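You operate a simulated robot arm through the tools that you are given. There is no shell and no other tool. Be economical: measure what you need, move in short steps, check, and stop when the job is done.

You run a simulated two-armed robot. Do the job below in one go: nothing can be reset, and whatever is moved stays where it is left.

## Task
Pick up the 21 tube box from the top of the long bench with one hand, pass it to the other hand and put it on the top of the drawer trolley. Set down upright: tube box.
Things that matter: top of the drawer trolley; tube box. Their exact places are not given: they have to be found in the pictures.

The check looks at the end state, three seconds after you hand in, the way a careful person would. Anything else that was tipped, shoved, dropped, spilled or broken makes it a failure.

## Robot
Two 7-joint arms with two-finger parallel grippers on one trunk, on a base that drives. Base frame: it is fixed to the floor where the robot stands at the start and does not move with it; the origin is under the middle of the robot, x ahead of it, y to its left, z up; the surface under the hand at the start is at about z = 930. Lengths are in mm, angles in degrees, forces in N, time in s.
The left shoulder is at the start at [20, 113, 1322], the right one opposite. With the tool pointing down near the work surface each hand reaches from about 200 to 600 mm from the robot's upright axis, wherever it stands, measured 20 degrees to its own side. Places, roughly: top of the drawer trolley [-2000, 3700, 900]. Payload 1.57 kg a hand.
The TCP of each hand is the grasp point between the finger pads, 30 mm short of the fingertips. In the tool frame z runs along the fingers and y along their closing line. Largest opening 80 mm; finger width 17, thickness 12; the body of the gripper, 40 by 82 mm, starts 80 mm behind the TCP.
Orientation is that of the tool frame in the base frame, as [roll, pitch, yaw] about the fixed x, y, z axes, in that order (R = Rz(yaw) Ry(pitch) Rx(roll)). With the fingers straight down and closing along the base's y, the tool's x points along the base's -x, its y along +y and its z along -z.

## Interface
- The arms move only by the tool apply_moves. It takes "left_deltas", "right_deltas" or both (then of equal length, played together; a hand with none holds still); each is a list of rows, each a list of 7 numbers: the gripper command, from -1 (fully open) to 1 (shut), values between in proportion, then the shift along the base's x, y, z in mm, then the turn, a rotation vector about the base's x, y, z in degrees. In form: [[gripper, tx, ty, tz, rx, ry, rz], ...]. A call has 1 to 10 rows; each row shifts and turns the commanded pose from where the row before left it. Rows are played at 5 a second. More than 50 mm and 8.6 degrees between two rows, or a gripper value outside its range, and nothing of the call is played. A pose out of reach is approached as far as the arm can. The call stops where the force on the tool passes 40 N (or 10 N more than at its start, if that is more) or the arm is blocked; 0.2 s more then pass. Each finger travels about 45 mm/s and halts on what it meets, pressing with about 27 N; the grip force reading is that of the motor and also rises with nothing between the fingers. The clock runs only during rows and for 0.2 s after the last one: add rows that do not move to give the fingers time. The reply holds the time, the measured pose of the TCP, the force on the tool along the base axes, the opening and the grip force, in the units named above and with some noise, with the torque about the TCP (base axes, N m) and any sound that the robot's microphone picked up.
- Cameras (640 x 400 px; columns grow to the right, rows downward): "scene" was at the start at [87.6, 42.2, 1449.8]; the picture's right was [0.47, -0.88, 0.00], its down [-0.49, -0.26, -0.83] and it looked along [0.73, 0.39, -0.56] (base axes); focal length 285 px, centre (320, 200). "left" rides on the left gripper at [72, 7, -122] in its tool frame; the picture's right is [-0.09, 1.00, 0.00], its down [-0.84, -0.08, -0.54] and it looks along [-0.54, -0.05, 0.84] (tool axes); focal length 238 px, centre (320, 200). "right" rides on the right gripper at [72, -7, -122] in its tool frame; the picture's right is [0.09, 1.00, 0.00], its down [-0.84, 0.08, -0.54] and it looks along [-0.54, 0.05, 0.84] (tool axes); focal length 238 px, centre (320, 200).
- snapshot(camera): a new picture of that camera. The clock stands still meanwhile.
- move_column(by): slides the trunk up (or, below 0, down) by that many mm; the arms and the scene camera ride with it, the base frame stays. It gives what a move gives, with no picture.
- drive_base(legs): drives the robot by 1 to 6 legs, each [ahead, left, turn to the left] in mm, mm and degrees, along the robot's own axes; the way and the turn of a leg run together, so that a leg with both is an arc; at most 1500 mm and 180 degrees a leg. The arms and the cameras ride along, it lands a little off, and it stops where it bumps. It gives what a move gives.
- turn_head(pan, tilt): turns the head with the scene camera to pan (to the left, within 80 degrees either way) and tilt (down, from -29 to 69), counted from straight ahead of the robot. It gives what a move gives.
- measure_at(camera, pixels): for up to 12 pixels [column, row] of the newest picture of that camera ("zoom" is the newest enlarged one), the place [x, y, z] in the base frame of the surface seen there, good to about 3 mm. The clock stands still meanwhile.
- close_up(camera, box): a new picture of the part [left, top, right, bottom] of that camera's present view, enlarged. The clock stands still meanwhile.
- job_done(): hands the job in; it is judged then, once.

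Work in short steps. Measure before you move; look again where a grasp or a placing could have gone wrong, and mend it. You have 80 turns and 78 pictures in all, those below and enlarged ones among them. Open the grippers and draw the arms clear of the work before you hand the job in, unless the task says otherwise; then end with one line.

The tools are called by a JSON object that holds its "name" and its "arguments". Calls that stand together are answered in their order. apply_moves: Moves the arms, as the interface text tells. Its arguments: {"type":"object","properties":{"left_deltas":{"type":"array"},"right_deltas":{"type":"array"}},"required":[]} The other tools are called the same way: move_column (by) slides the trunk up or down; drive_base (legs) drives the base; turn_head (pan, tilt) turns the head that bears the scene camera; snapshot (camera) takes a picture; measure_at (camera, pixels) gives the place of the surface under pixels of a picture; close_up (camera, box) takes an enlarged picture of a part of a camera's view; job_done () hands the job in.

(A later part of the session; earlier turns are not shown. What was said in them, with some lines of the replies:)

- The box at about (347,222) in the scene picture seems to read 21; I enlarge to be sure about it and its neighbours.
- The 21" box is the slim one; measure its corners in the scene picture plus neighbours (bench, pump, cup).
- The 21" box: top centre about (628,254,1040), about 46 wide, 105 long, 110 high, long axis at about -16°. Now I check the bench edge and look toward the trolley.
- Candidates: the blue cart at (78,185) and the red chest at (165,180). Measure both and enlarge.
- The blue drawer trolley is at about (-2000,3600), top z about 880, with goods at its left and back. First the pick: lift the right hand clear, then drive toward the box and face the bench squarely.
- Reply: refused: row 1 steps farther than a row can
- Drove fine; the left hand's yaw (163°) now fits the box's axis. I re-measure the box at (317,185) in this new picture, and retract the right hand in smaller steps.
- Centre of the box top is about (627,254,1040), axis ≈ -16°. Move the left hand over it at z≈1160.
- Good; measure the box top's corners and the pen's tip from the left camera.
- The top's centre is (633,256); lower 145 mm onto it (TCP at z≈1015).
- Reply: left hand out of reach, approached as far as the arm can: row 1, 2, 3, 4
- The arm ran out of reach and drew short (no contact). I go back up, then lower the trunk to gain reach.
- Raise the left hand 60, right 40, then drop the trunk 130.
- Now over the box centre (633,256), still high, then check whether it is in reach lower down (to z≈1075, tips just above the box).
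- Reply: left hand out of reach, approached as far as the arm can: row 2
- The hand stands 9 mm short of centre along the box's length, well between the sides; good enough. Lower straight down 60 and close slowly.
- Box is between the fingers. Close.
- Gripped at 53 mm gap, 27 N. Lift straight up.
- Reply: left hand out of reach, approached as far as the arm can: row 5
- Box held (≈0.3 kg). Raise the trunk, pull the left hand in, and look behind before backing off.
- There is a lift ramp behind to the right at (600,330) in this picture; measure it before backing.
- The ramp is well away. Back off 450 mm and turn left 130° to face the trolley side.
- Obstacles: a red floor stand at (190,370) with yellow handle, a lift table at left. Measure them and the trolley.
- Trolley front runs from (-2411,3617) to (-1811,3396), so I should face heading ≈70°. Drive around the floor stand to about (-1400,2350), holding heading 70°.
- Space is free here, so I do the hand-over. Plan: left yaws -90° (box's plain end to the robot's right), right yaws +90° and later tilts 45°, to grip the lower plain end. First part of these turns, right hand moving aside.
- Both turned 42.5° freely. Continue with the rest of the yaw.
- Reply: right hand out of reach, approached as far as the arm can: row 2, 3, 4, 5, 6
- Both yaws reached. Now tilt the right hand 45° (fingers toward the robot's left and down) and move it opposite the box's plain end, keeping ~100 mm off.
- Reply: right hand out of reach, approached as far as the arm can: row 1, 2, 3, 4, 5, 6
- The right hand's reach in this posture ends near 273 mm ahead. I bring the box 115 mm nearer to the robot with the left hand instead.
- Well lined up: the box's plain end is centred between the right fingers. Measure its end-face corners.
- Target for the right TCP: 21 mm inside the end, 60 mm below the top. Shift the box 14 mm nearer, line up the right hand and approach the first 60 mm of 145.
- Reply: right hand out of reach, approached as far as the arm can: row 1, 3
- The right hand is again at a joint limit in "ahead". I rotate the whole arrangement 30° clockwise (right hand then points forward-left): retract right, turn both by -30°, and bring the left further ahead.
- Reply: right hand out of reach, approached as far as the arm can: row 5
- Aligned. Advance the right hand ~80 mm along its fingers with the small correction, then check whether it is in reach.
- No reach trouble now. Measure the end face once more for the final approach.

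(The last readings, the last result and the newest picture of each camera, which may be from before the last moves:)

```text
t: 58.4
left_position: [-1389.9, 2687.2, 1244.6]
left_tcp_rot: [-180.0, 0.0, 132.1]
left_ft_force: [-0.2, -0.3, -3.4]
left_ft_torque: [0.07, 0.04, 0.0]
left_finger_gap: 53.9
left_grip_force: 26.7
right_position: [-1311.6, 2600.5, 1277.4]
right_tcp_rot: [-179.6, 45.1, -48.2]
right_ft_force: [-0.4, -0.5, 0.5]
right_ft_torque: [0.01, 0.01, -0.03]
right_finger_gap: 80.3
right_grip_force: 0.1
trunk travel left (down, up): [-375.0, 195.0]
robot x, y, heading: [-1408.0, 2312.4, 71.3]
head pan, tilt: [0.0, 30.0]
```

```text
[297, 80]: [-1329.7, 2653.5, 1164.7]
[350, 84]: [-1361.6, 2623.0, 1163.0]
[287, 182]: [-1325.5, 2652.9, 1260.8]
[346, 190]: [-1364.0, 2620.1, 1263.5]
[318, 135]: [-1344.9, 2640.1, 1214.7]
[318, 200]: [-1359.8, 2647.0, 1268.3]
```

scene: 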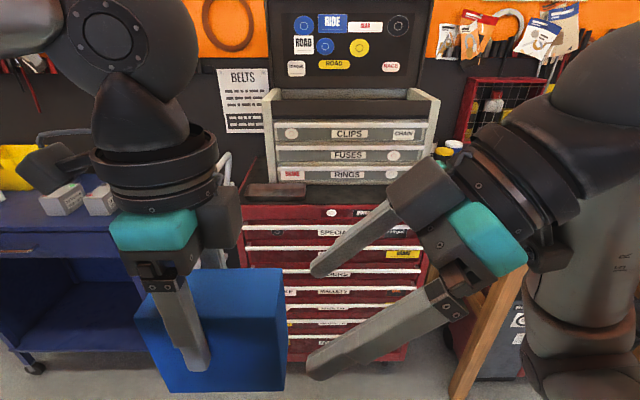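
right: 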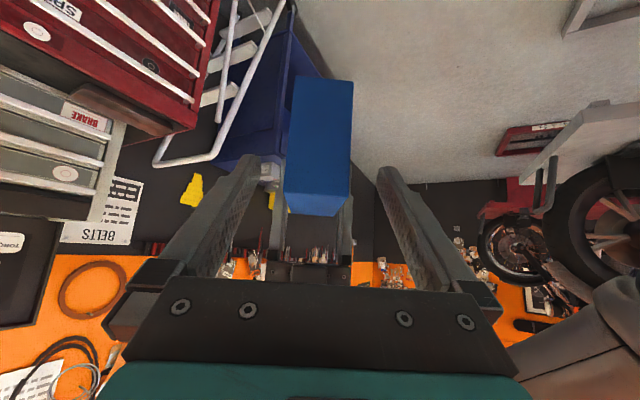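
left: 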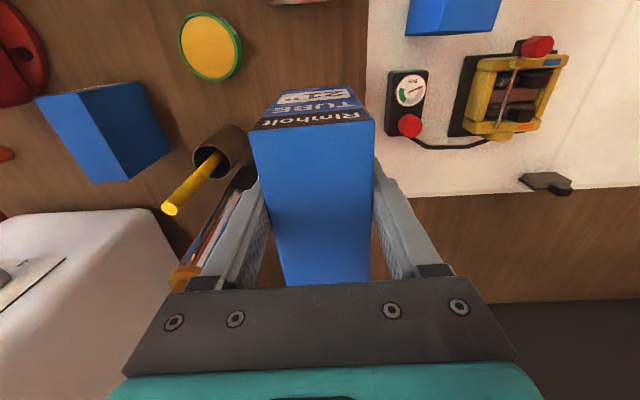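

Exactly in line: 100 mm along the fingers remain. Go in four rows.

{"name": "apply_moves", "arguments": {"right_deltas": [[-1, -11.9, 13.3, -17.6, 0, 0, 0], [-1, -11.9, 13.3, -17.6, 0, 0, 0], [-1, -11.9, 13.3, -17.6, 0, 0, 0], [-1, -11.7, 13.2, -17.6, 0, 0, 0], [-1, 0, 0, 0, 0, 0, 0]]}}

{"name": "snapshot", "arguments": {"camera": "right"}}

{"name": "snapshot", "arguments": {"camera": "scene"}}

```text
t: 59.6
left_position: [-1389.5, 2685.9, 1245.3]
left_tcp_rot: [-179.9, 0.0, 132.1]
left_ft_force: [0.5, -0.5, -2.7]
left_ft_torque: [0.04, 0.02, -0.02]
left_finger_gap: 53.7
left_grip_force: 26.7
right_position: [-1361.3, 2652.8, 1207.1]
right_tcp_rot: [-179.6, 44.9, -48.1]
right_ft_force: [0.0, 1.1, -0.1]
right_ft_torque: [0.01, -0.02, -0.02]
right_finger_gap: 80.0
right_grip_force: 0.1
trunk travel left (down, up): [-375.0, 195.0]
robot x, y, heading: [-1409.7, 2320.9, 71.3]
head pan, tilt: [0.0, 30.0]
```

```text
48 pictures are left
```

right: 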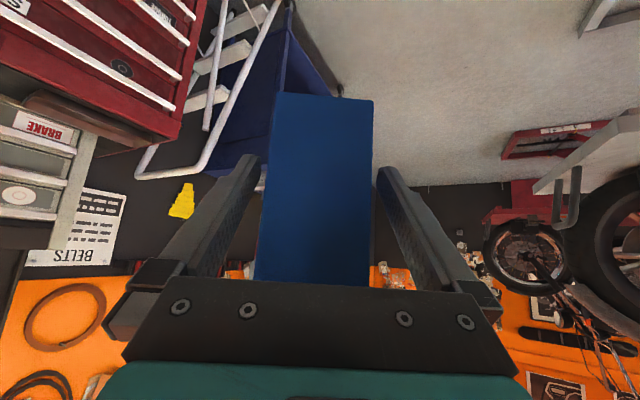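

```text
47 pictures are left
```

scene: 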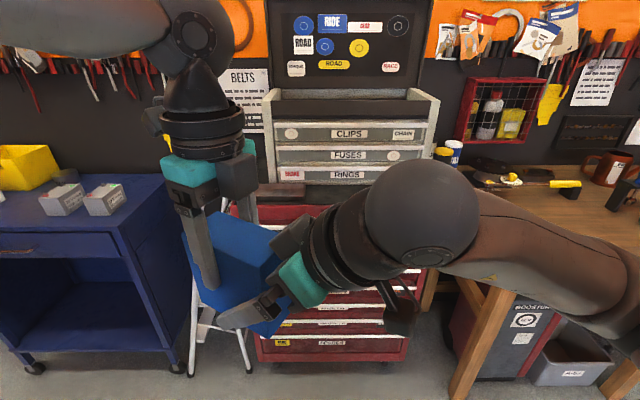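

Box is between the right fingers, centred. Close the right hand.

{"name": "apply_moves", "arguments": {"right_deltas": [[-0.4, 0, 0, 0, 0, 0, 0], [0, 0, 0, 0, 0, 0, 0], [0.4, 0, 0, 0, 0, 0, 0], [1, 0, 0, 0, 0, 0, 0], [1, 0, 0, 0, 0, 0, 0], [1, 0, 0, 0, 0, 0, 0], [1, 0, 0, 0, 0, 0, 0]]}}

```text
t: 61.2
left_position: [-1389.4, 2685.5, 1244.6]
left_tcp_rot: [-179.9, 0.0, 132.2]
left_ft_force: [-11.8, -7.4, -1.4]
left_ft_torque: [0.4, -0.8, -0.98]
left_finger_gap: 54.1
left_grip_force: 27.0
right_position: [-1360.4, 2653.7, 1206.9]
right_tcp_rot: [-179.5, 45.1, -48.3]
right_ft_force: [12.5, 6.3, 0.3]
right_ft_torque: [-0.65, 1.19, 0.39]
right_finger_gap: 54.1
right_grip_force: 27.0
trunk travel left (down, up): [-375.0, 195.0]
robot x, y, heading: [-1405.4, 2321.5, 71.2]
head pan, tilt: [0.0, 30.0]
```

Right holds (54 mm, 27 N) with ~14 N of sideways strain. Ease the right hand 1.5 mm that way and read again.

{"name": "apply_moves", "arguments": {"right_deltas": [[1, 1.2, 0.9, 0, 0, 0, 0], [1, 0, 0, 0, 0, 0, 0]]}}

```text
t: 61.8
left_position: [-1389.9, 2686.9, 1244.8]
left_tcp_rot: [179.9, 0.0, 132.1]
left_ft_force: [-7.7, -4.9, -1.4]
left_ft_torque: [0.22, -0.11, -0.57]
left_finger_gap: 53.9
left_grip_force: 26.8
right_position: [-1360.2, 2654.2, 1207.6]
right_tcp_rot: [-179.5, 44.9, -47.9]
right_ft_force: [6.5, 5.3, -0.6]
right_ft_torque: [-0.47, 0.33, 0.18]
right_finger_gap: 54.0
right_grip_force: 26.8
trunk travel left (down, up): [-375.0, 195.0]
robot x, y, heading: [-1410.9, 2318.7, 71.0]
head pan, tilt: [0.0, 30.0]
```

Strain falling; ease another 1.5 mm, then open the left hand and let it go straight up.

{"name": "apply_moves", "arguments": {"right_deltas": [[1, 1.3, 1.0, 0, 0, 0, 0], [1, 0, 0, 0, 0, 0, 0], [1, 0, 0, 0, 0, 0, 0], [1, 0, 0, 0, 0, 0, 0], [1, 0, 0, 0, 0, 0, 0], [1, 0, 0, 0, 0, 0, 0]], "left_deltas": [[1, 0, 0, 0, 0, 0, 0], [1, 0, 0, 0, 0, 0, 0], [0, 0, 0, 0, 0, 0, 0], [-1, 0, 0, 0, 0, 0, 0], [-1, 0, 0, 0, 0, 0, 0], [-1, 0, 0, 0, 0, 0, 0]]}}

{"name": "snapshot", "arguments": {"camera": "left"}}

```text
t: 63.2
left_position: [-1389.0, 2686.6, 1244.8]
left_tcp_rot: [179.9, 0.0, 132.1]
left_ft_force: [0.4, 0.1, -0.4]
left_ft_torque: [0.0, 0.02, -0.03]
left_finger_gap: 79.9
left_grip_force: 0.1
right_position: [-1359.5, 2654.6, 1206.4]
right_tcp_rot: [-179.5, 45.1, -48.1]
right_ft_force: [0.1, 0.2, 0.3]
right_ft_torque: [-0.09, -0.08, 0.0]
right_finger_gap: 53.8
right_grip_force: 27.2
trunk travel left (down, up): [-375.0, 195.0]
robot x, y, heading: [-1407.3, 2320.5, 71.2]
head pan, tilt: [0.0, 30.0]
```

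```text
46 pictures are left
```

left: 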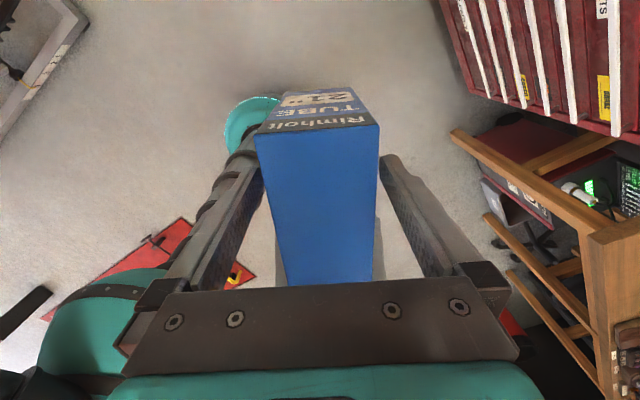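

Left is open, and the right alone holds the box. Raise the left straight up in steps and read the forces.

{"name": "apply_moves", "arguments": {"left_deltas": [[-1, 0, 0, 20, 0, 0, 0], [-1, 0, 0, 40, 0, 0, 0], [-1, 0, 0, 45, 0, 0, 0], [-1, 0, 0, 0, 0, 0, 0]]}}

{"name": "snapshot", "arguments": {"camera": "right"}}

{"name": "snapshot", "arguments": {"camera": "scene"}}

```text
t: 64.2
left_position: [-1390.9, 2685.6, 1350.5]
left_tcp_rot: [180.0, 0.0, 132.1]
left_ft_force: [0.5, -0.5, 0.2]
left_ft_torque: [-0.01, -0.02, -0.01]
left_finger_gap: 80.0
left_grip_force: 0.0
right_position: [-1359.4, 2654.0, 1206.9]
right_tcp_rot: [-179.4, 45.1, -48.0]
right_ft_force: [0.1, 0.5, 0.3]
right_ft_torque: [-0.09, -0.1, 0.01]
right_finger_gap: 54.1
right_grip_force: 26.8
trunk travel left (down, up): [-375.0, 195.0]
robot x, y, heading: [-1405.8, 2317.3, 71.1]
head pan, tilt: [0.0, 30.0]
```

```text
45 pictures are left
```

right: 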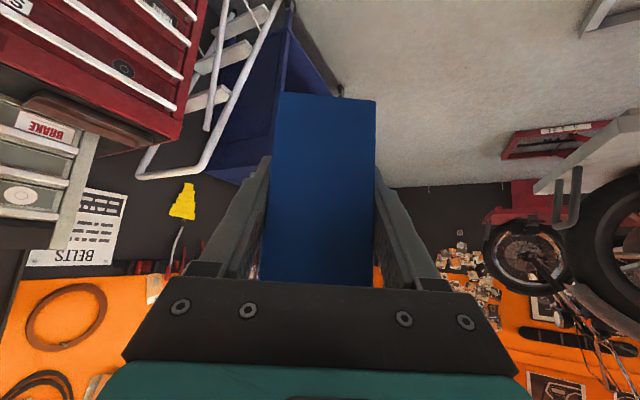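

```text
44 pictures are left
```

scene: 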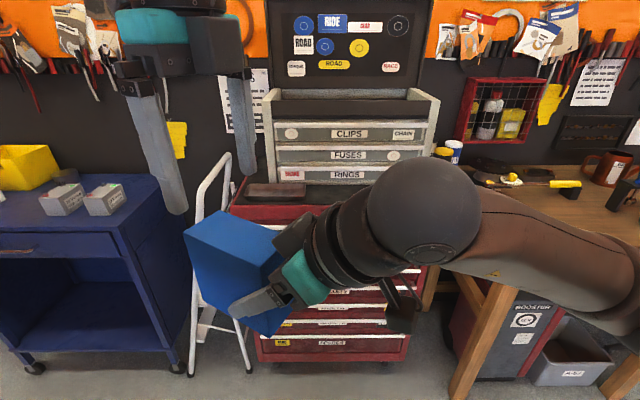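

Hand-over complete. Measure the trolley top, its goods and the box's present top corners.

{"name": "measure_at", "arguments": {"camera": "scene", "pixels": [[118, 228], [174, 180], [20, 230], [130, 200], [60, 222], [90, 215], [118, 212], [75, 205], [150, 185], [185, 235], [240, 270], [225, 215]]}}

{"name": "apply_moves", "arguments": {"left_deltas": [[-1, -30, 10, 15, 0, 0, 8], [-1, -35, 5, 15, 0, 0, 8], [-1, -35, 0, 15, 0, 0, 8], [-1, -35, -10, 0, 0, 0, 8], [-1, -20, -20, 0, 0, 0, 8]]}}

```text
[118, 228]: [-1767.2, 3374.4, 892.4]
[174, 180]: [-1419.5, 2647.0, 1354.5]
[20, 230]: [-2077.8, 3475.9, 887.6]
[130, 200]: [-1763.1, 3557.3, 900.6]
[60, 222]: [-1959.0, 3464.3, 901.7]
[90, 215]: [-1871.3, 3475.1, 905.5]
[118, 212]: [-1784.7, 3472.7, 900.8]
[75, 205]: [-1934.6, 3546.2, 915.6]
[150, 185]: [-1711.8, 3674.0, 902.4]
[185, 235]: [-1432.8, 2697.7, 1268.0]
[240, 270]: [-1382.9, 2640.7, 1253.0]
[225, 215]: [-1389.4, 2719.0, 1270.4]
```

```text
t: 65.4
left_position: [-1546.0, 2667.9, 1393.9]
left_tcp_rot: [180.0, 0.0, 172.2]
left_ft_force: [0.2, -0.9, -0.9]
left_ft_torque: [0.05, -0.02, 0.01]
left_finger_gap: 79.8
left_grip_force: 0.1
right_position: [-1359.0, 2653.7, 1206.7]
right_tcp_rot: [-179.5, 45.0, -48.0]
right_ft_force: [-0.5, 0.3, -0.7]
right_ft_torque: [-0.07, -0.1, -0.01]
right_finger_gap: 53.7
right_grip_force: 27.0
trunk travel left (down, up): [-375.0, 195.0]
robot x, y, heading: [-1409.7, 2314.5, 71.2]
head pan, tilt: [0.0, 30.0]
```

Trolley top z ≈ 901; front-right corner about (-1762,3374). Drive to about 550 mm before its front, then look down on the top for a free spot.

{"name": "drive_base", "arguments": {"legs": [[100, 889, 0], [200, 0, 0]]}}

{"name": "turn_head", "arguments": {"pan": 0, "tilt": 40}}

{"name": "snapshot", "arguments": {"camera": "scene"}}

```text
t: 71.2
left_position: [-2258.3, 3235.3, 1392.1]
left_tcp_rot: [-180.0, 0.0, 171.2]
left_ft_force: [0.4, 0.2, -0.7]
left_ft_torque: [-0.04, 0.01, -0.02]
left_finger_gap: 80.2
left_grip_force: 0.0
right_position: [-2072.8, 3217.4, 1208.1]
right_tcp_rot: [-179.6, 45.0, -48.9]
right_ft_force: [-0.4, 0.8, -0.8]
right_ft_torque: [-0.11, -0.09, 0.0]
right_finger_gap: 53.9
right_grip_force: 27.0
trunk travel left (down, up): [-375.0, 195.0]
robot x, y, heading: [-2128.3, 2878.5, 70.4]
head pan, tilt: [0.0, 30.0]
```

```text
t: 71.9
left_position: [-2259.8, 3234.0, 1393.2]
left_tcp_rot: [179.9, 0.0, 171.3]
left_ft_force: [0.6, 0.0, 0.4]
left_ft_torque: [-0.01, -0.02, 0.0]
left_finger_gap: 80.0
left_grip_force: 0.0
right_position: [-2073.9, 3216.3, 1207.1]
right_tcp_rot: [-179.4, 45.0, -49.0]
right_ft_force: [-0.2, -0.5, 0.0]
right_ft_torque: [-0.07, -0.06, -0.01]
right_finger_gap: 53.8
right_grip_force: 26.6
trunk travel left (down, up): [-375.0, 195.0]
robot x, y, heading: [-2126.1, 2884.6, 70.6]
head pan, tilt: [0.0, 40.0]
```

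```text
43 pictures are left
```

scene: 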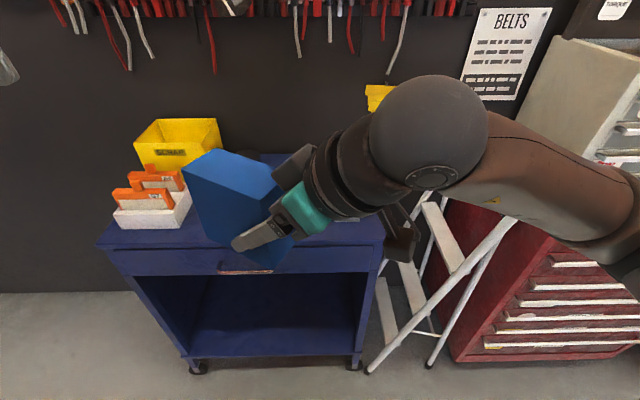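

The hand hides the grey boxes. Look from the left hand's camera, which is above the trolley front.

{"name": "snapshot", "arguments": {"camera": "left"}}

{"name": "measure_at", "arguments": {"camera": "scene", "pixels": [[105, 246], [185, 222], [150, 238], [118, 222], [340, 225], [365, 228], [380, 240], [180, 252], [190, 240]]}}

```text
42 pictures are left
```

left: 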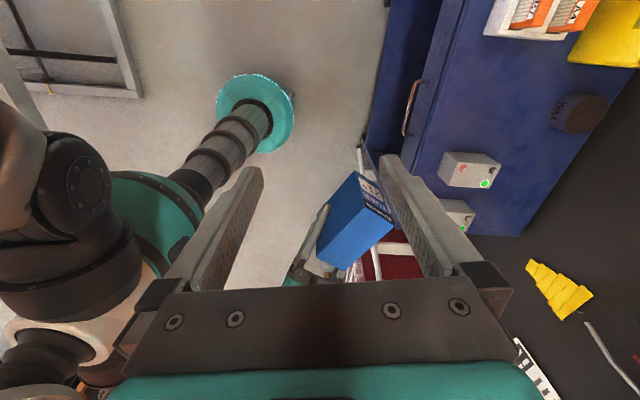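

```text
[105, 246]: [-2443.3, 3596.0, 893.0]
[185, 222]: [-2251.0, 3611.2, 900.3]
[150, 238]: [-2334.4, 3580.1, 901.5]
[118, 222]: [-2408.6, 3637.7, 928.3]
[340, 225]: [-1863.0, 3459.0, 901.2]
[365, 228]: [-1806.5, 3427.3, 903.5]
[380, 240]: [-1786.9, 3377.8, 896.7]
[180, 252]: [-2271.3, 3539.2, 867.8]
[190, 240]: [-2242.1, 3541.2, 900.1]
```

Clear view: free blue area between the white bins at (510,25) and the grey box at (470,168). Measure it.

{"name": "measure_at", "arguments": {"camera": "left", "pixels": [[490, 95], [455, 75], [460, 140], [440, 178], [442, 152], [487, 32], [525, 38], [555, 110], [420, 125], [445, 40], [500, 155], [520, 130]]}}

```text
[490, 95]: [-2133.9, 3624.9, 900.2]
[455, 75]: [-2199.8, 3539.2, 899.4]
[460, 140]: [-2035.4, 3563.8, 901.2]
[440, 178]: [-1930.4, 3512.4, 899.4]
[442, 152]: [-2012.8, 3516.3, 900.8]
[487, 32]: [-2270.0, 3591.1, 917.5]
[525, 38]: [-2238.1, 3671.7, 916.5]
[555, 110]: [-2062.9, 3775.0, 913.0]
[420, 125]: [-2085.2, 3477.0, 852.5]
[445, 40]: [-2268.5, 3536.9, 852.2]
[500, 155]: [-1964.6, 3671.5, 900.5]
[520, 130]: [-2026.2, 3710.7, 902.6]
```

Free spot: centre (-2130,3590), surface z 901. The box centre is now about (-2094,3240) with bottom ≈1157. Drive 190 ahead and 150 left, keeping the base well off the trolley; the arm covers the rest.

{"name": "drive_base", "arguments": {"legs": [[190, 150, 0]]}}

{"name": "apply_moves", "arguments": {"right_deltas": [[1, 13, 38, 0, 0, 0, 0], [1, 13, 38, 0, 0, 0, 0], [1, 13, 38, 0, 0, 0, 0], [1, 0, 0, 0, 0, 0, 0]]}}

{"name": "snapshot", "arguments": {"camera": "left"}}

{"name": "snapshot", "arguments": {"camera": "scene"}}

```text
t: 73.7
left_position: [-2336.4, 3461.3, 1393.1]
left_tcp_rot: [180.0, 0.0, 171.2]
left_ft_force: [-0.2, 0.5, -0.5]
left_ft_torque: [-0.03, -0.02, 0.0]
left_finger_gap: 79.9
left_grip_force: 0.0
right_position: [-2150.2, 3443.5, 1206.8]
right_tcp_rot: [-179.5, 45.0, -48.8]
right_ft_force: [-0.3, 0.2, -0.4]
right_ft_torque: [-0.09, -0.09, -0.01]
right_finger_gap: 53.8
right_grip_force: 27.1
trunk travel left (down, up): [-375.0, 195.0]
robot x, y, heading: [-2205.3, 3110.6, 70.6]
head pan, tilt: [0.0, 40.0]
```

```text
t: 74.7
left_position: [-2337.1, 3460.8, 1393.6]
left_tcp_rot: [179.9, 0.1, 171.3]
left_ft_force: [-0.3, -1.0, -0.1]
left_ft_torque: [0.02, 0.01, -0.03]
left_finger_gap: 79.9
left_grip_force: 0.2
right_position: [-2111.1, 3558.6, 1209.9]
right_tcp_rot: [-179.5, 45.0, -48.9]
right_ft_force: [-0.5, -0.9, -3.9]
right_ft_torque: [-0.1, -0.06, 0.0]
right_finger_gap: 54.1
right_grip_force: 27.0
trunk travel left (down, up): [-375.0, 195.0]
robot x, y, heading: [-2199.0, 3105.8, 70.3]
head pan, tilt: [0.0, 40.0]
```

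```text
41 pictures are left
```

left: 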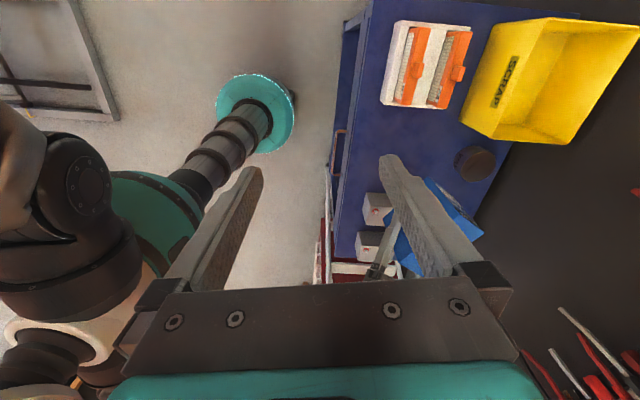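

```text
40 pictures are left
```

scene: 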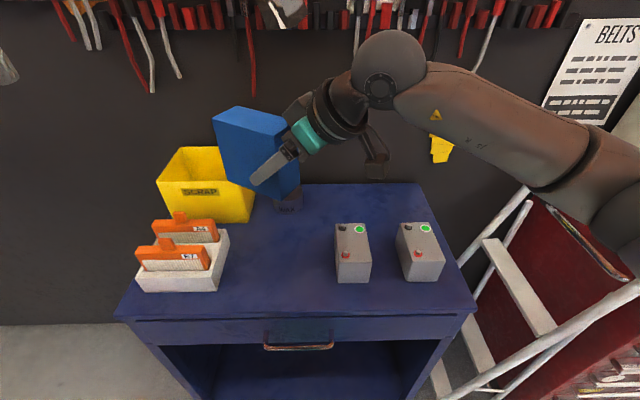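

Box centre is now at about (-2131,3582), above the gap. Verify the gap's corners and the box in this clear picture.

{"name": "measure_at", "arguments": {"camera": "scene", "pixels": [[222, 288], [332, 278], [334, 230], [288, 212], [290, 190], [282, 250], [282, 305], [353, 235], [218, 142], [285, 150], [245, 185], [375, 165]]}}

{"name": "close_up", "arguments": {"camera": "scene", "box": [120, 80, 460, 330]}}

```text
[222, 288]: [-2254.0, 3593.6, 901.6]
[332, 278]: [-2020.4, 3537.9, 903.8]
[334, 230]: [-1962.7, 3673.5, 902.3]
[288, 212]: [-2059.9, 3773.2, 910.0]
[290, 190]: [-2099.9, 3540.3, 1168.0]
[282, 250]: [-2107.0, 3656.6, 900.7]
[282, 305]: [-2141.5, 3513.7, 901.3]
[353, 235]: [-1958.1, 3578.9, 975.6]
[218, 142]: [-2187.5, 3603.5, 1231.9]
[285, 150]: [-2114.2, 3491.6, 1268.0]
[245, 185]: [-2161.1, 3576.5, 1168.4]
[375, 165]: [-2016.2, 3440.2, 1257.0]
```

```text
1.60 times, centred on (290, 205) of scene
```

zoom: 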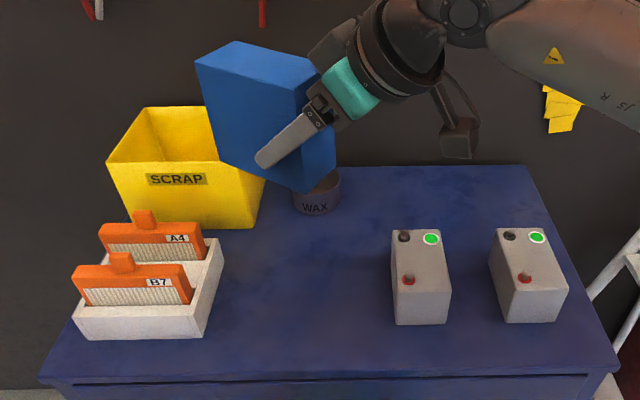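

Grey box 1's near side runs (-2020,3538)–(-1963,3673), 75 mm high. Check the yellow bin's right-front foot before fixing the exact spot.

{"name": "measure_at", "arguments": {"camera": "scene", "pixels": [[249, 220], [236, 222], [258, 205], [276, 210], [229, 240], [228, 236]]}}

```text
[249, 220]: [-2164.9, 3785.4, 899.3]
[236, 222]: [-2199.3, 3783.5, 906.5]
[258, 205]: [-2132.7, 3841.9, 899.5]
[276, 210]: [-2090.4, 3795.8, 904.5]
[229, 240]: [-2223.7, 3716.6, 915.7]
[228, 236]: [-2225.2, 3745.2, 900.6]
```

Ample room. Shift the box to centre ≈(-2137,3611), then lower the trunk 215 mm (bottom then ≈ 45 mm above the top).

{"name": "apply_moves", "arguments": {"right_deltas": [[1, -6, 29, 0, 0, 0, 0], [1, 0, 0, 0, 0, 0, 0]]}}

{"name": "move_column", "arguments": {"by": -215}}

{"name": "snapshot", "arguments": {"camera": "scene"}}

```text
t: 75.3
left_position: [-2336.3, 3459.8, 1392.8]
left_tcp_rot: [179.8, 0.0, 171.3]
left_ft_force: [0.6, 0.0, 0.2]
left_ft_torque: [-0.01, -0.01, 0.01]
left_finger_gap: 79.9
left_grip_force: 0.0
right_position: [-2115.5, 3587.7, 1209.0]
right_tcp_rot: [-179.5, 45.1, -48.9]
right_ft_force: [0.1, -0.3, -3.7]
right_ft_torque: [-0.08, -0.09, -0.02]
right_finger_gap: 53.8
right_grip_force: 27.1
trunk travel left (down, up): [-375.0, 195.0]
robot x, y, heading: [-2206.4, 3108.3, 70.5]
head pan, tilt: [0.0, 40.0]
```

```text
t: 77.6
left_position: [-2336.7, 3460.0, 1178.7]
left_tcp_rot: [179.9, 0.0, 171.3]
left_ft_force: [0.0, -0.6, -0.7]
left_ft_torque: [-0.03, 0.0, -0.03]
left_finger_gap: 79.9
left_grip_force: 0.1
right_position: [-2115.7, 3587.8, 993.1]
right_tcp_rot: [-179.5, 45.0, -48.9]
right_ft_force: [0.2, 0.5, -2.9]
right_ft_torque: [-0.09, -0.07, 0.04]
right_finger_gap: 53.9
right_grip_force: 27.3
trunk travel left (down, up): [-160.0, 410.0]
robot x, y, heading: [-2203.5, 3109.2, 70.3]
head pan, tilt: [0.0, 40.0]
```

```text
38 pictures are left
```

scene: 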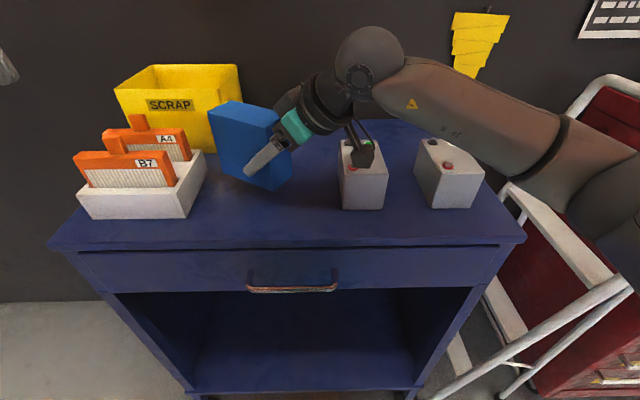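

Box hangs over the gap. Check bottom-edge heights (tilt) and the hand camera's clearance to the grey box at (362,155).

{"name": "close_up", "arguments": {"camera": "scene", "box": [190, 60, 430, 220]}}

{"name": "measure_at", "arguments": {"camera": "scene", "pixels": [[222, 167], [240, 177], [270, 188], [289, 170], [225, 105], [274, 113], [362, 160], [366, 148], [345, 175], [362, 190], [255, 102], [286, 180]]}}

```text
2.50 times, centred on (310, 140) of scene
```

zoom: 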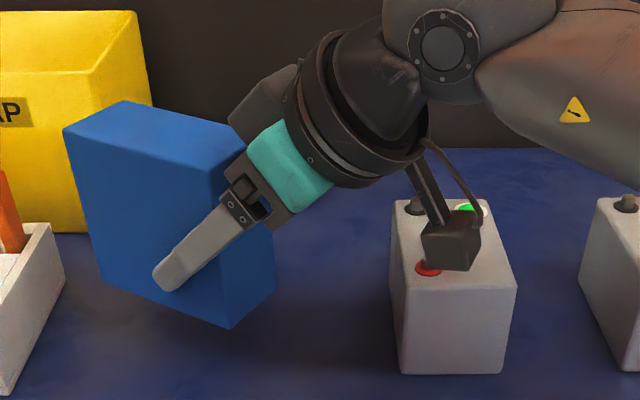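

```text
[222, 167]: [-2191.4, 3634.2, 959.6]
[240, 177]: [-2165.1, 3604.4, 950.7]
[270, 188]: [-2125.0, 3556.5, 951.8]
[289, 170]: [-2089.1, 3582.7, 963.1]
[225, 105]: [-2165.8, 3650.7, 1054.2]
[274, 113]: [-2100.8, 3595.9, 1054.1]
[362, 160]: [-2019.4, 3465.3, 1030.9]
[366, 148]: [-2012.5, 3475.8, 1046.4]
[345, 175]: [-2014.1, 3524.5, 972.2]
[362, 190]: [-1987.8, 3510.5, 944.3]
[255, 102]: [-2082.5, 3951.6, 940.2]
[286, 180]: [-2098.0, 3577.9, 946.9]
```

Box is level, bottom ≈ 944; camera block clears the grey box (it stays in front of and above it). Lower 34 mm, then creep.

{"name": "apply_moves", "arguments": {"right_deltas": [[1, 0, 0, -17, 0, 0, 0], [1, 0, 0, -17, 0, 0, 0], [1, 0, 0, 0, 0, 0, 0]]}}

{"name": "close_up", "arguments": {"camera": "scene", "box": [190, 80, 430, 240]}}

```text
t: 78.4
left_position: [-2336.3, 3460.7, 1178.0]
left_tcp_rot: [179.9, 0.0, 171.3]
left_ft_force: [0.5, -1.3, 0.0]
left_ft_torque: [0.0, 0.02, 0.01]
left_finger_gap: 79.9
left_grip_force: 0.1
right_position: [-2116.6, 3587.9, 958.5]
right_tcp_rot: [-179.5, 45.0, -48.8]
right_ft_force: [0.3, 0.3, -3.2]
right_ft_torque: [-0.09, -0.07, 0.03]
right_finger_gap: 53.9
right_grip_force: 27.1
trunk travel left (down, up): [-160.0, 410.0]
robot x, y, heading: [-2203.3, 3106.3, 70.5]
head pan, tilt: [0.0, 40.0]
```

```text
2.50 times, centred on (310, 160) of scene
```

zoom: 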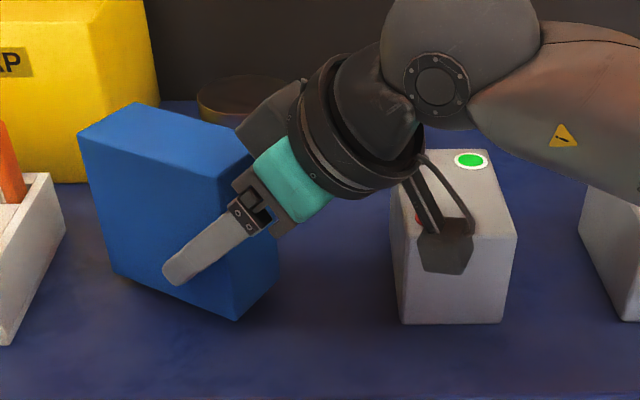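

Still hanging (−3 N), a few mm above the top. Creep down 2 mm per row.

{"name": "apply_moves", "arguments": {"right_deltas": [[1, 0, 0, -2, 0, 0, 0], [1, 0, 0, -2, 0, 0, 0], [1, 0, 0, -1, 0, 0, 0], [1, 0, 0, 0, 0, 0, 0]]}}

```text
t: 79.4
left_position: [-2336.1, 3460.8, 1178.0]
left_tcp_rot: [179.9, 0.0, 171.3]
left_ft_force: [-0.7, -0.1, 0.6]
left_ft_torque: [-0.04, -0.01, 0.01]
left_finger_gap: 79.8
left_grip_force: 0.1
right_position: [-2115.5, 3587.8, 953.4]
right_tcp_rot: [-179.5, 45.1, -48.9]
right_ft_force: [-0.5, 0.7, -3.5]
right_ft_torque: [-0.06, -0.09, -0.03]
right_finger_gap: 53.7
right_grip_force: 27.2
trunk travel left (down, up): [-160.0, 410.0]
robot x, y, heading: [-2197.1, 3109.0, 70.0]
head pan, tilt: [0.0, 40.0]
```

{"name": "apply_moves", "arguments": {"right_deltas": [[1, 0, 0, -1, 0, 0, 0], [1, 0, 0, -1, 0, 0, 0], [1, 0, 0, 0, 0, 0, 0]]}}

```text
t: 80.2
left_position: [-2337.4, 3460.4, 1177.5]
left_tcp_rot: [179.9, 0.0, 171.4]
left_ft_force: [0.6, 0.0, -0.3]
left_ft_torque: [0.02, 0.01, 0.0]
left_finger_gap: 79.8
left_grip_force: 0.0
right_position: [-2116.6, 3587.8, 952.3]
right_tcp_rot: [-179.4, 45.0, -48.9]
right_ft_force: [0.0, 0.8, -2.5]
right_ft_torque: [-0.06, -0.06, -0.01]
right_finger_gap: 53.7
right_grip_force: 27.1
trunk travel left (down, up): [-160.0, 410.0]
robot x, y, heading: [-2206.4, 3108.9, 70.7]
head pan, tilt: [0.0, 40.0]
```

Force begins to change slightly (−2.5 N); creep 2 mm more.

{"name": "apply_moves", "arguments": {"right_deltas": [[1, 0, 0, -1, 0, 0, 0], [1, 0, 0, -1, 0, 0, 0], [1, 0, 0, 0, 0, 0, 0]]}}

```text
t: 81.0
left_position: [-2336.7, 3462.0, 1178.5]
left_tcp_rot: [179.9, 0.0, 171.3]
left_ft_force: [0.1, 0.3, 0.0]
left_ft_torque: [0.01, 0.0, -0.02]
left_finger_gap: 80.3
left_grip_force: 0.1
right_position: [-2116.0, 3587.3, 949.8]
right_tcp_rot: [-179.5, 45.0, -48.9]
right_ft_force: [0.1, -0.1, -3.8]
right_ft_torque: [-0.09, -0.08, 0.03]
right_finger_gap: 53.7
right_grip_force: 26.5
trunk travel left (down, up): [-160.0, 410.0]
robot x, y, heading: [-2203.7, 3104.0, 70.4]
head pan, tilt: [0.0, 40.0]
```

Not touching yet; I go on with 1 mm rows.

{"name": "apply_moves", "arguments": {"right_deltas": [[1, 0, 0, -1, 0, 0, 0], [1, 0, 0, -1, 0, 0, 0], [1, 0, 0, 0, 0, 0, 0]]}}

{"name": "close_up", "arguments": {"camera": "scene", "box": [190, 120, 350, 220]}}

```text
t: 81.8
left_position: [-2336.4, 3461.0, 1177.4]
left_tcp_rot: [179.9, 0.0, 171.3]
left_ft_force: [0.4, -0.8, -0.5]
left_ft_torque: [-0.02, 0.0, -0.01]
left_finger_gap: 80.0
left_grip_force: 0.1
right_position: [-2115.1, 3588.1, 947.2]
right_tcp_rot: [-179.5, 45.1, -49.0]
right_ft_force: [0.3, 0.4, -1.5]
right_ft_torque: [0.03, 0.05, 0.0]
right_finger_gap: 54.2
right_grip_force: 27.4
trunk travel left (down, up): [-160.0, 410.0]
robot x, y, heading: [-2203.3, 3108.8, 70.5]
head pan, tilt: [0.0, 40.0]
```

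```text
4.00 times, centred on (270, 170) of scene
```

zoom: 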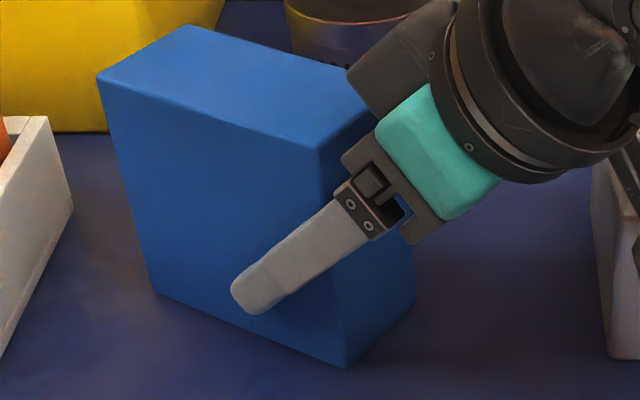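

Contact begins (−1.5 N, torque changed). One more mm, then read.

{"name": "apply_moves", "arguments": {"right_deltas": [[1, 0, 0, -1, 0, 0, 0], [1, 0, 0, 0, 0, 0, 0]]}}

```text
t: 82.4
left_position: [-2336.9, 3460.2, 1177.9]
left_tcp_rot: [179.9, 0.1, 171.4]
left_ft_force: [-0.7, 0.4, -0.3]
left_ft_torque: [-0.04, -0.02, -0.01]
left_finger_gap: 80.2
left_grip_force: 0.1
right_position: [-2116.5, 3588.1, 948.8]
right_tcp_rot: [-179.4, 45.2, -48.9]
right_ft_force: [1.3, 2.1, 3.8]
right_ft_torque: [-0.32, -0.08, 0.05]
right_finger_gap: 54.2
right_grip_force: 26.8
trunk travel left (down, up): [-160.0, 410.0]
robot x, y, heading: [-2203.7, 3108.3, 70.4]
head pan, tilt: [0.0, 40.0]
```

Seated (+3.8 N). Open the right hand gently.

{"name": "apply_moves", "arguments": {"right_deltas": [[0.2, 0, 0, 0, 0, 0, 0], [-0.4, 0, 0, 0, 0, 0, 0], [-1, 0, 0, 0, 0, 0, 0], [-1, 0, 0, 0, 0, 0, 0], [-1, 0, 0, 0, 0, 0, 0]]}}

{"name": "close_up", "arguments": {"camera": "scene", "box": [190, 80, 430, 230]}}

{"name": "snapshot", "arguments": {"camera": "right"}}

```text
t: 83.6
left_position: [-2337.3, 3460.6, 1179.3]
left_tcp_rot: [179.9, 0.0, 171.3]
left_ft_force: [0.0, 0.0, -0.1]
left_ft_torque: [-0.01, 0.02, 0.0]
left_finger_gap: 80.1
left_grip_force: 0.1
right_position: [-2117.0, 3587.6, 947.9]
right_tcp_rot: [-179.5, 45.1, -48.9]
right_ft_force: [-0.3, 0.1, -0.4]
right_ft_torque: [-0.01, -0.01, 0.01]
right_finger_gap: 80.1
right_grip_force: 0.1
trunk travel left (down, up): [-160.0, 410.0]
robot x, y, heading: [-2200.9, 3111.9, 70.6]
head pan, tilt: [0.0, 40.0]
```

```text
2.67 times, centred on (310, 155) of scene
```

zoom: 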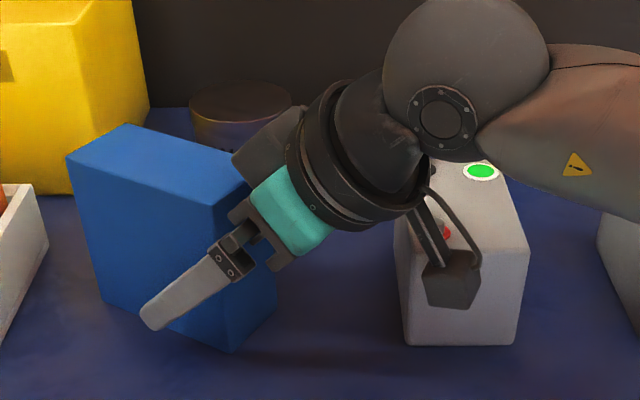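

```text
33 pictures are left
```

right: 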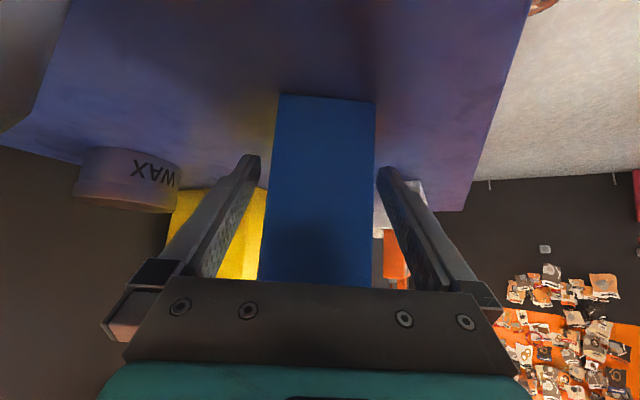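

Free on both sides and the box stands. Draw the right hand back along its fingers (up and away).

{"name": "apply_moves", "arguments": {"right_deltas": [[-1, 9, -10, 14, 0, 0, 0], [-1, 17.7, -20.3, 27, 0, 0, 0], [-1, 17.7, -20.3, 27, 0, 0, 0], [-1, 17.7, -20.3, 27, 0, 0, 0], [-1, 17.7, -20.3, 27, 0, 0, 0], [-1, 0, 0, 40, 0, 0, 0], [-1, 0, 0, 40, 0, 0, 0]]}}

{"name": "snapshot", "arguments": {"camera": "scene"}}

```text
t: 85.2
left_position: [-2336.6, 3461.0, 1178.4]
left_tcp_rot: [179.9, 0.0, 171.3]
left_ft_force: [-0.1, -0.4, -0.9]
left_ft_torque: [-0.03, 0.02, 0.01]
left_finger_gap: 79.8
left_grip_force: 0.1
right_position: [-2037.4, 3497.2, 1149.5]
right_tcp_rot: [-179.6, 44.9, -49.0]
right_ft_force: [1.3, -0.7, -0.9]
right_ft_torque: [0.0, 0.0, 0.03]
right_finger_gap: 80.1
right_grip_force: 0.1
trunk travel left (down, up): [-160.0, 410.0]
robot x, y, heading: [-2204.9, 3108.0, 70.4]
head pan, tilt: [0.0, 40.0]
```

```text
32 pictures are left
```

scene: 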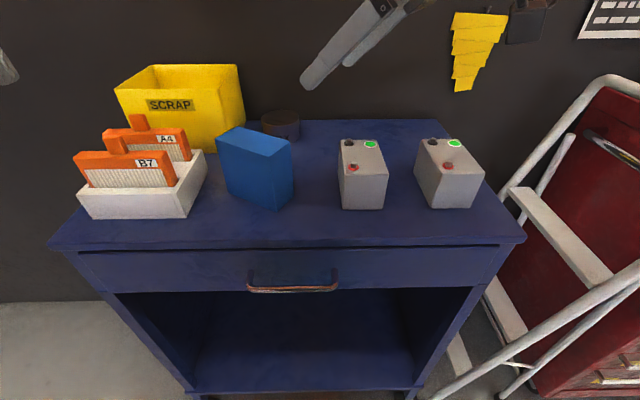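

The box stands upright on the trolley, nothing else disturbed. I raise the trunk and back the robot off so both arms are clear.

{"name": "move_column", "arguments": {"by": 200}}

{"name": "drive_base", "arguments": {"legs": [[-250, 0, 0]]}}

{"name": "snapshot", "arguments": {"camera": "scene"}}

```text
t: 87.3
left_position: [-2336.4, 3460.0, 1378.5]
left_tcp_rot: [179.8, 0.0, 171.3]
left_ft_force: [-0.7, 0.1, -0.5]
left_ft_torque: [-0.01, 0.04, 0.02]
left_finger_gap: 80.1
left_grip_force: 0.0
right_position: [-2038.8, 3497.3, 1348.1]
right_tcp_rot: [-179.5, 45.0, -48.8]
right_ft_force: [1.1, 0.3, -1.1]
right_ft_torque: [0.01, 0.02, 0.01]
right_finger_gap: 80.0
right_grip_force: 0.1
trunk travel left (down, up): [-360.0, 210.0]
robot x, y, heading: [-2205.7, 3106.5, 70.3]
head pan, tilt: [0.0, 40.0]
```

```text
t: 89.2
left_position: [-2419.7, 3226.5, 1379.0]
left_tcp_rot: [180.0, 0.1, 171.0]
left_ft_force: [-0.6, 0.5, 0.3]
left_ft_torque: [0.06, -0.01, 0.03]
left_finger_gap: 80.1
left_grip_force: 0.1
right_position: [-2119.6, 3262.4, 1349.3]
right_tcp_rot: [-179.5, 45.0, -49.2]
right_ft_force: [-0.1, -0.7, 0.9]
right_ft_torque: [-0.02, 0.02, -0.03]
right_finger_gap: 80.0
right_grip_force: 0.0
trunk travel left (down, up): [-360.0, 210.0]
robot x, y, heading: [-2287.1, 2872.2, 70.4]
head pan, tilt: [0.0, 40.0]
```

```text
31 pictures are left
```

scene: 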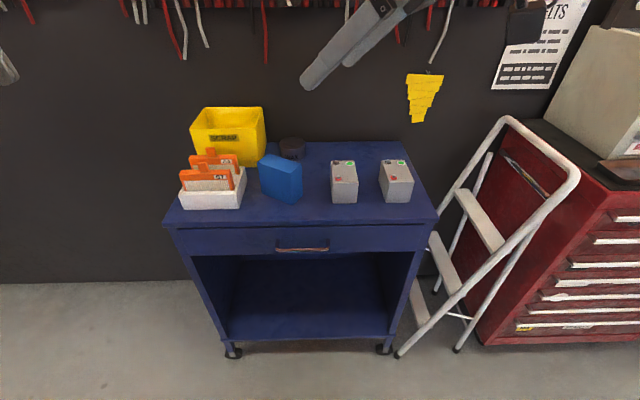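

The box stands upright at (281,178), the arms are clear and the grippers open; I hand in.

{"name": "job_done", "arguments": {}}

```text
The job is handed in.
```

I picked the 21" tube box off the long bench with the left hand, passed it to the right hand, and set it upright on top of the drawer trolley. In the last picture nothing else on the trolley had moved, both grippers were open, and the arms were clear when I handed in.
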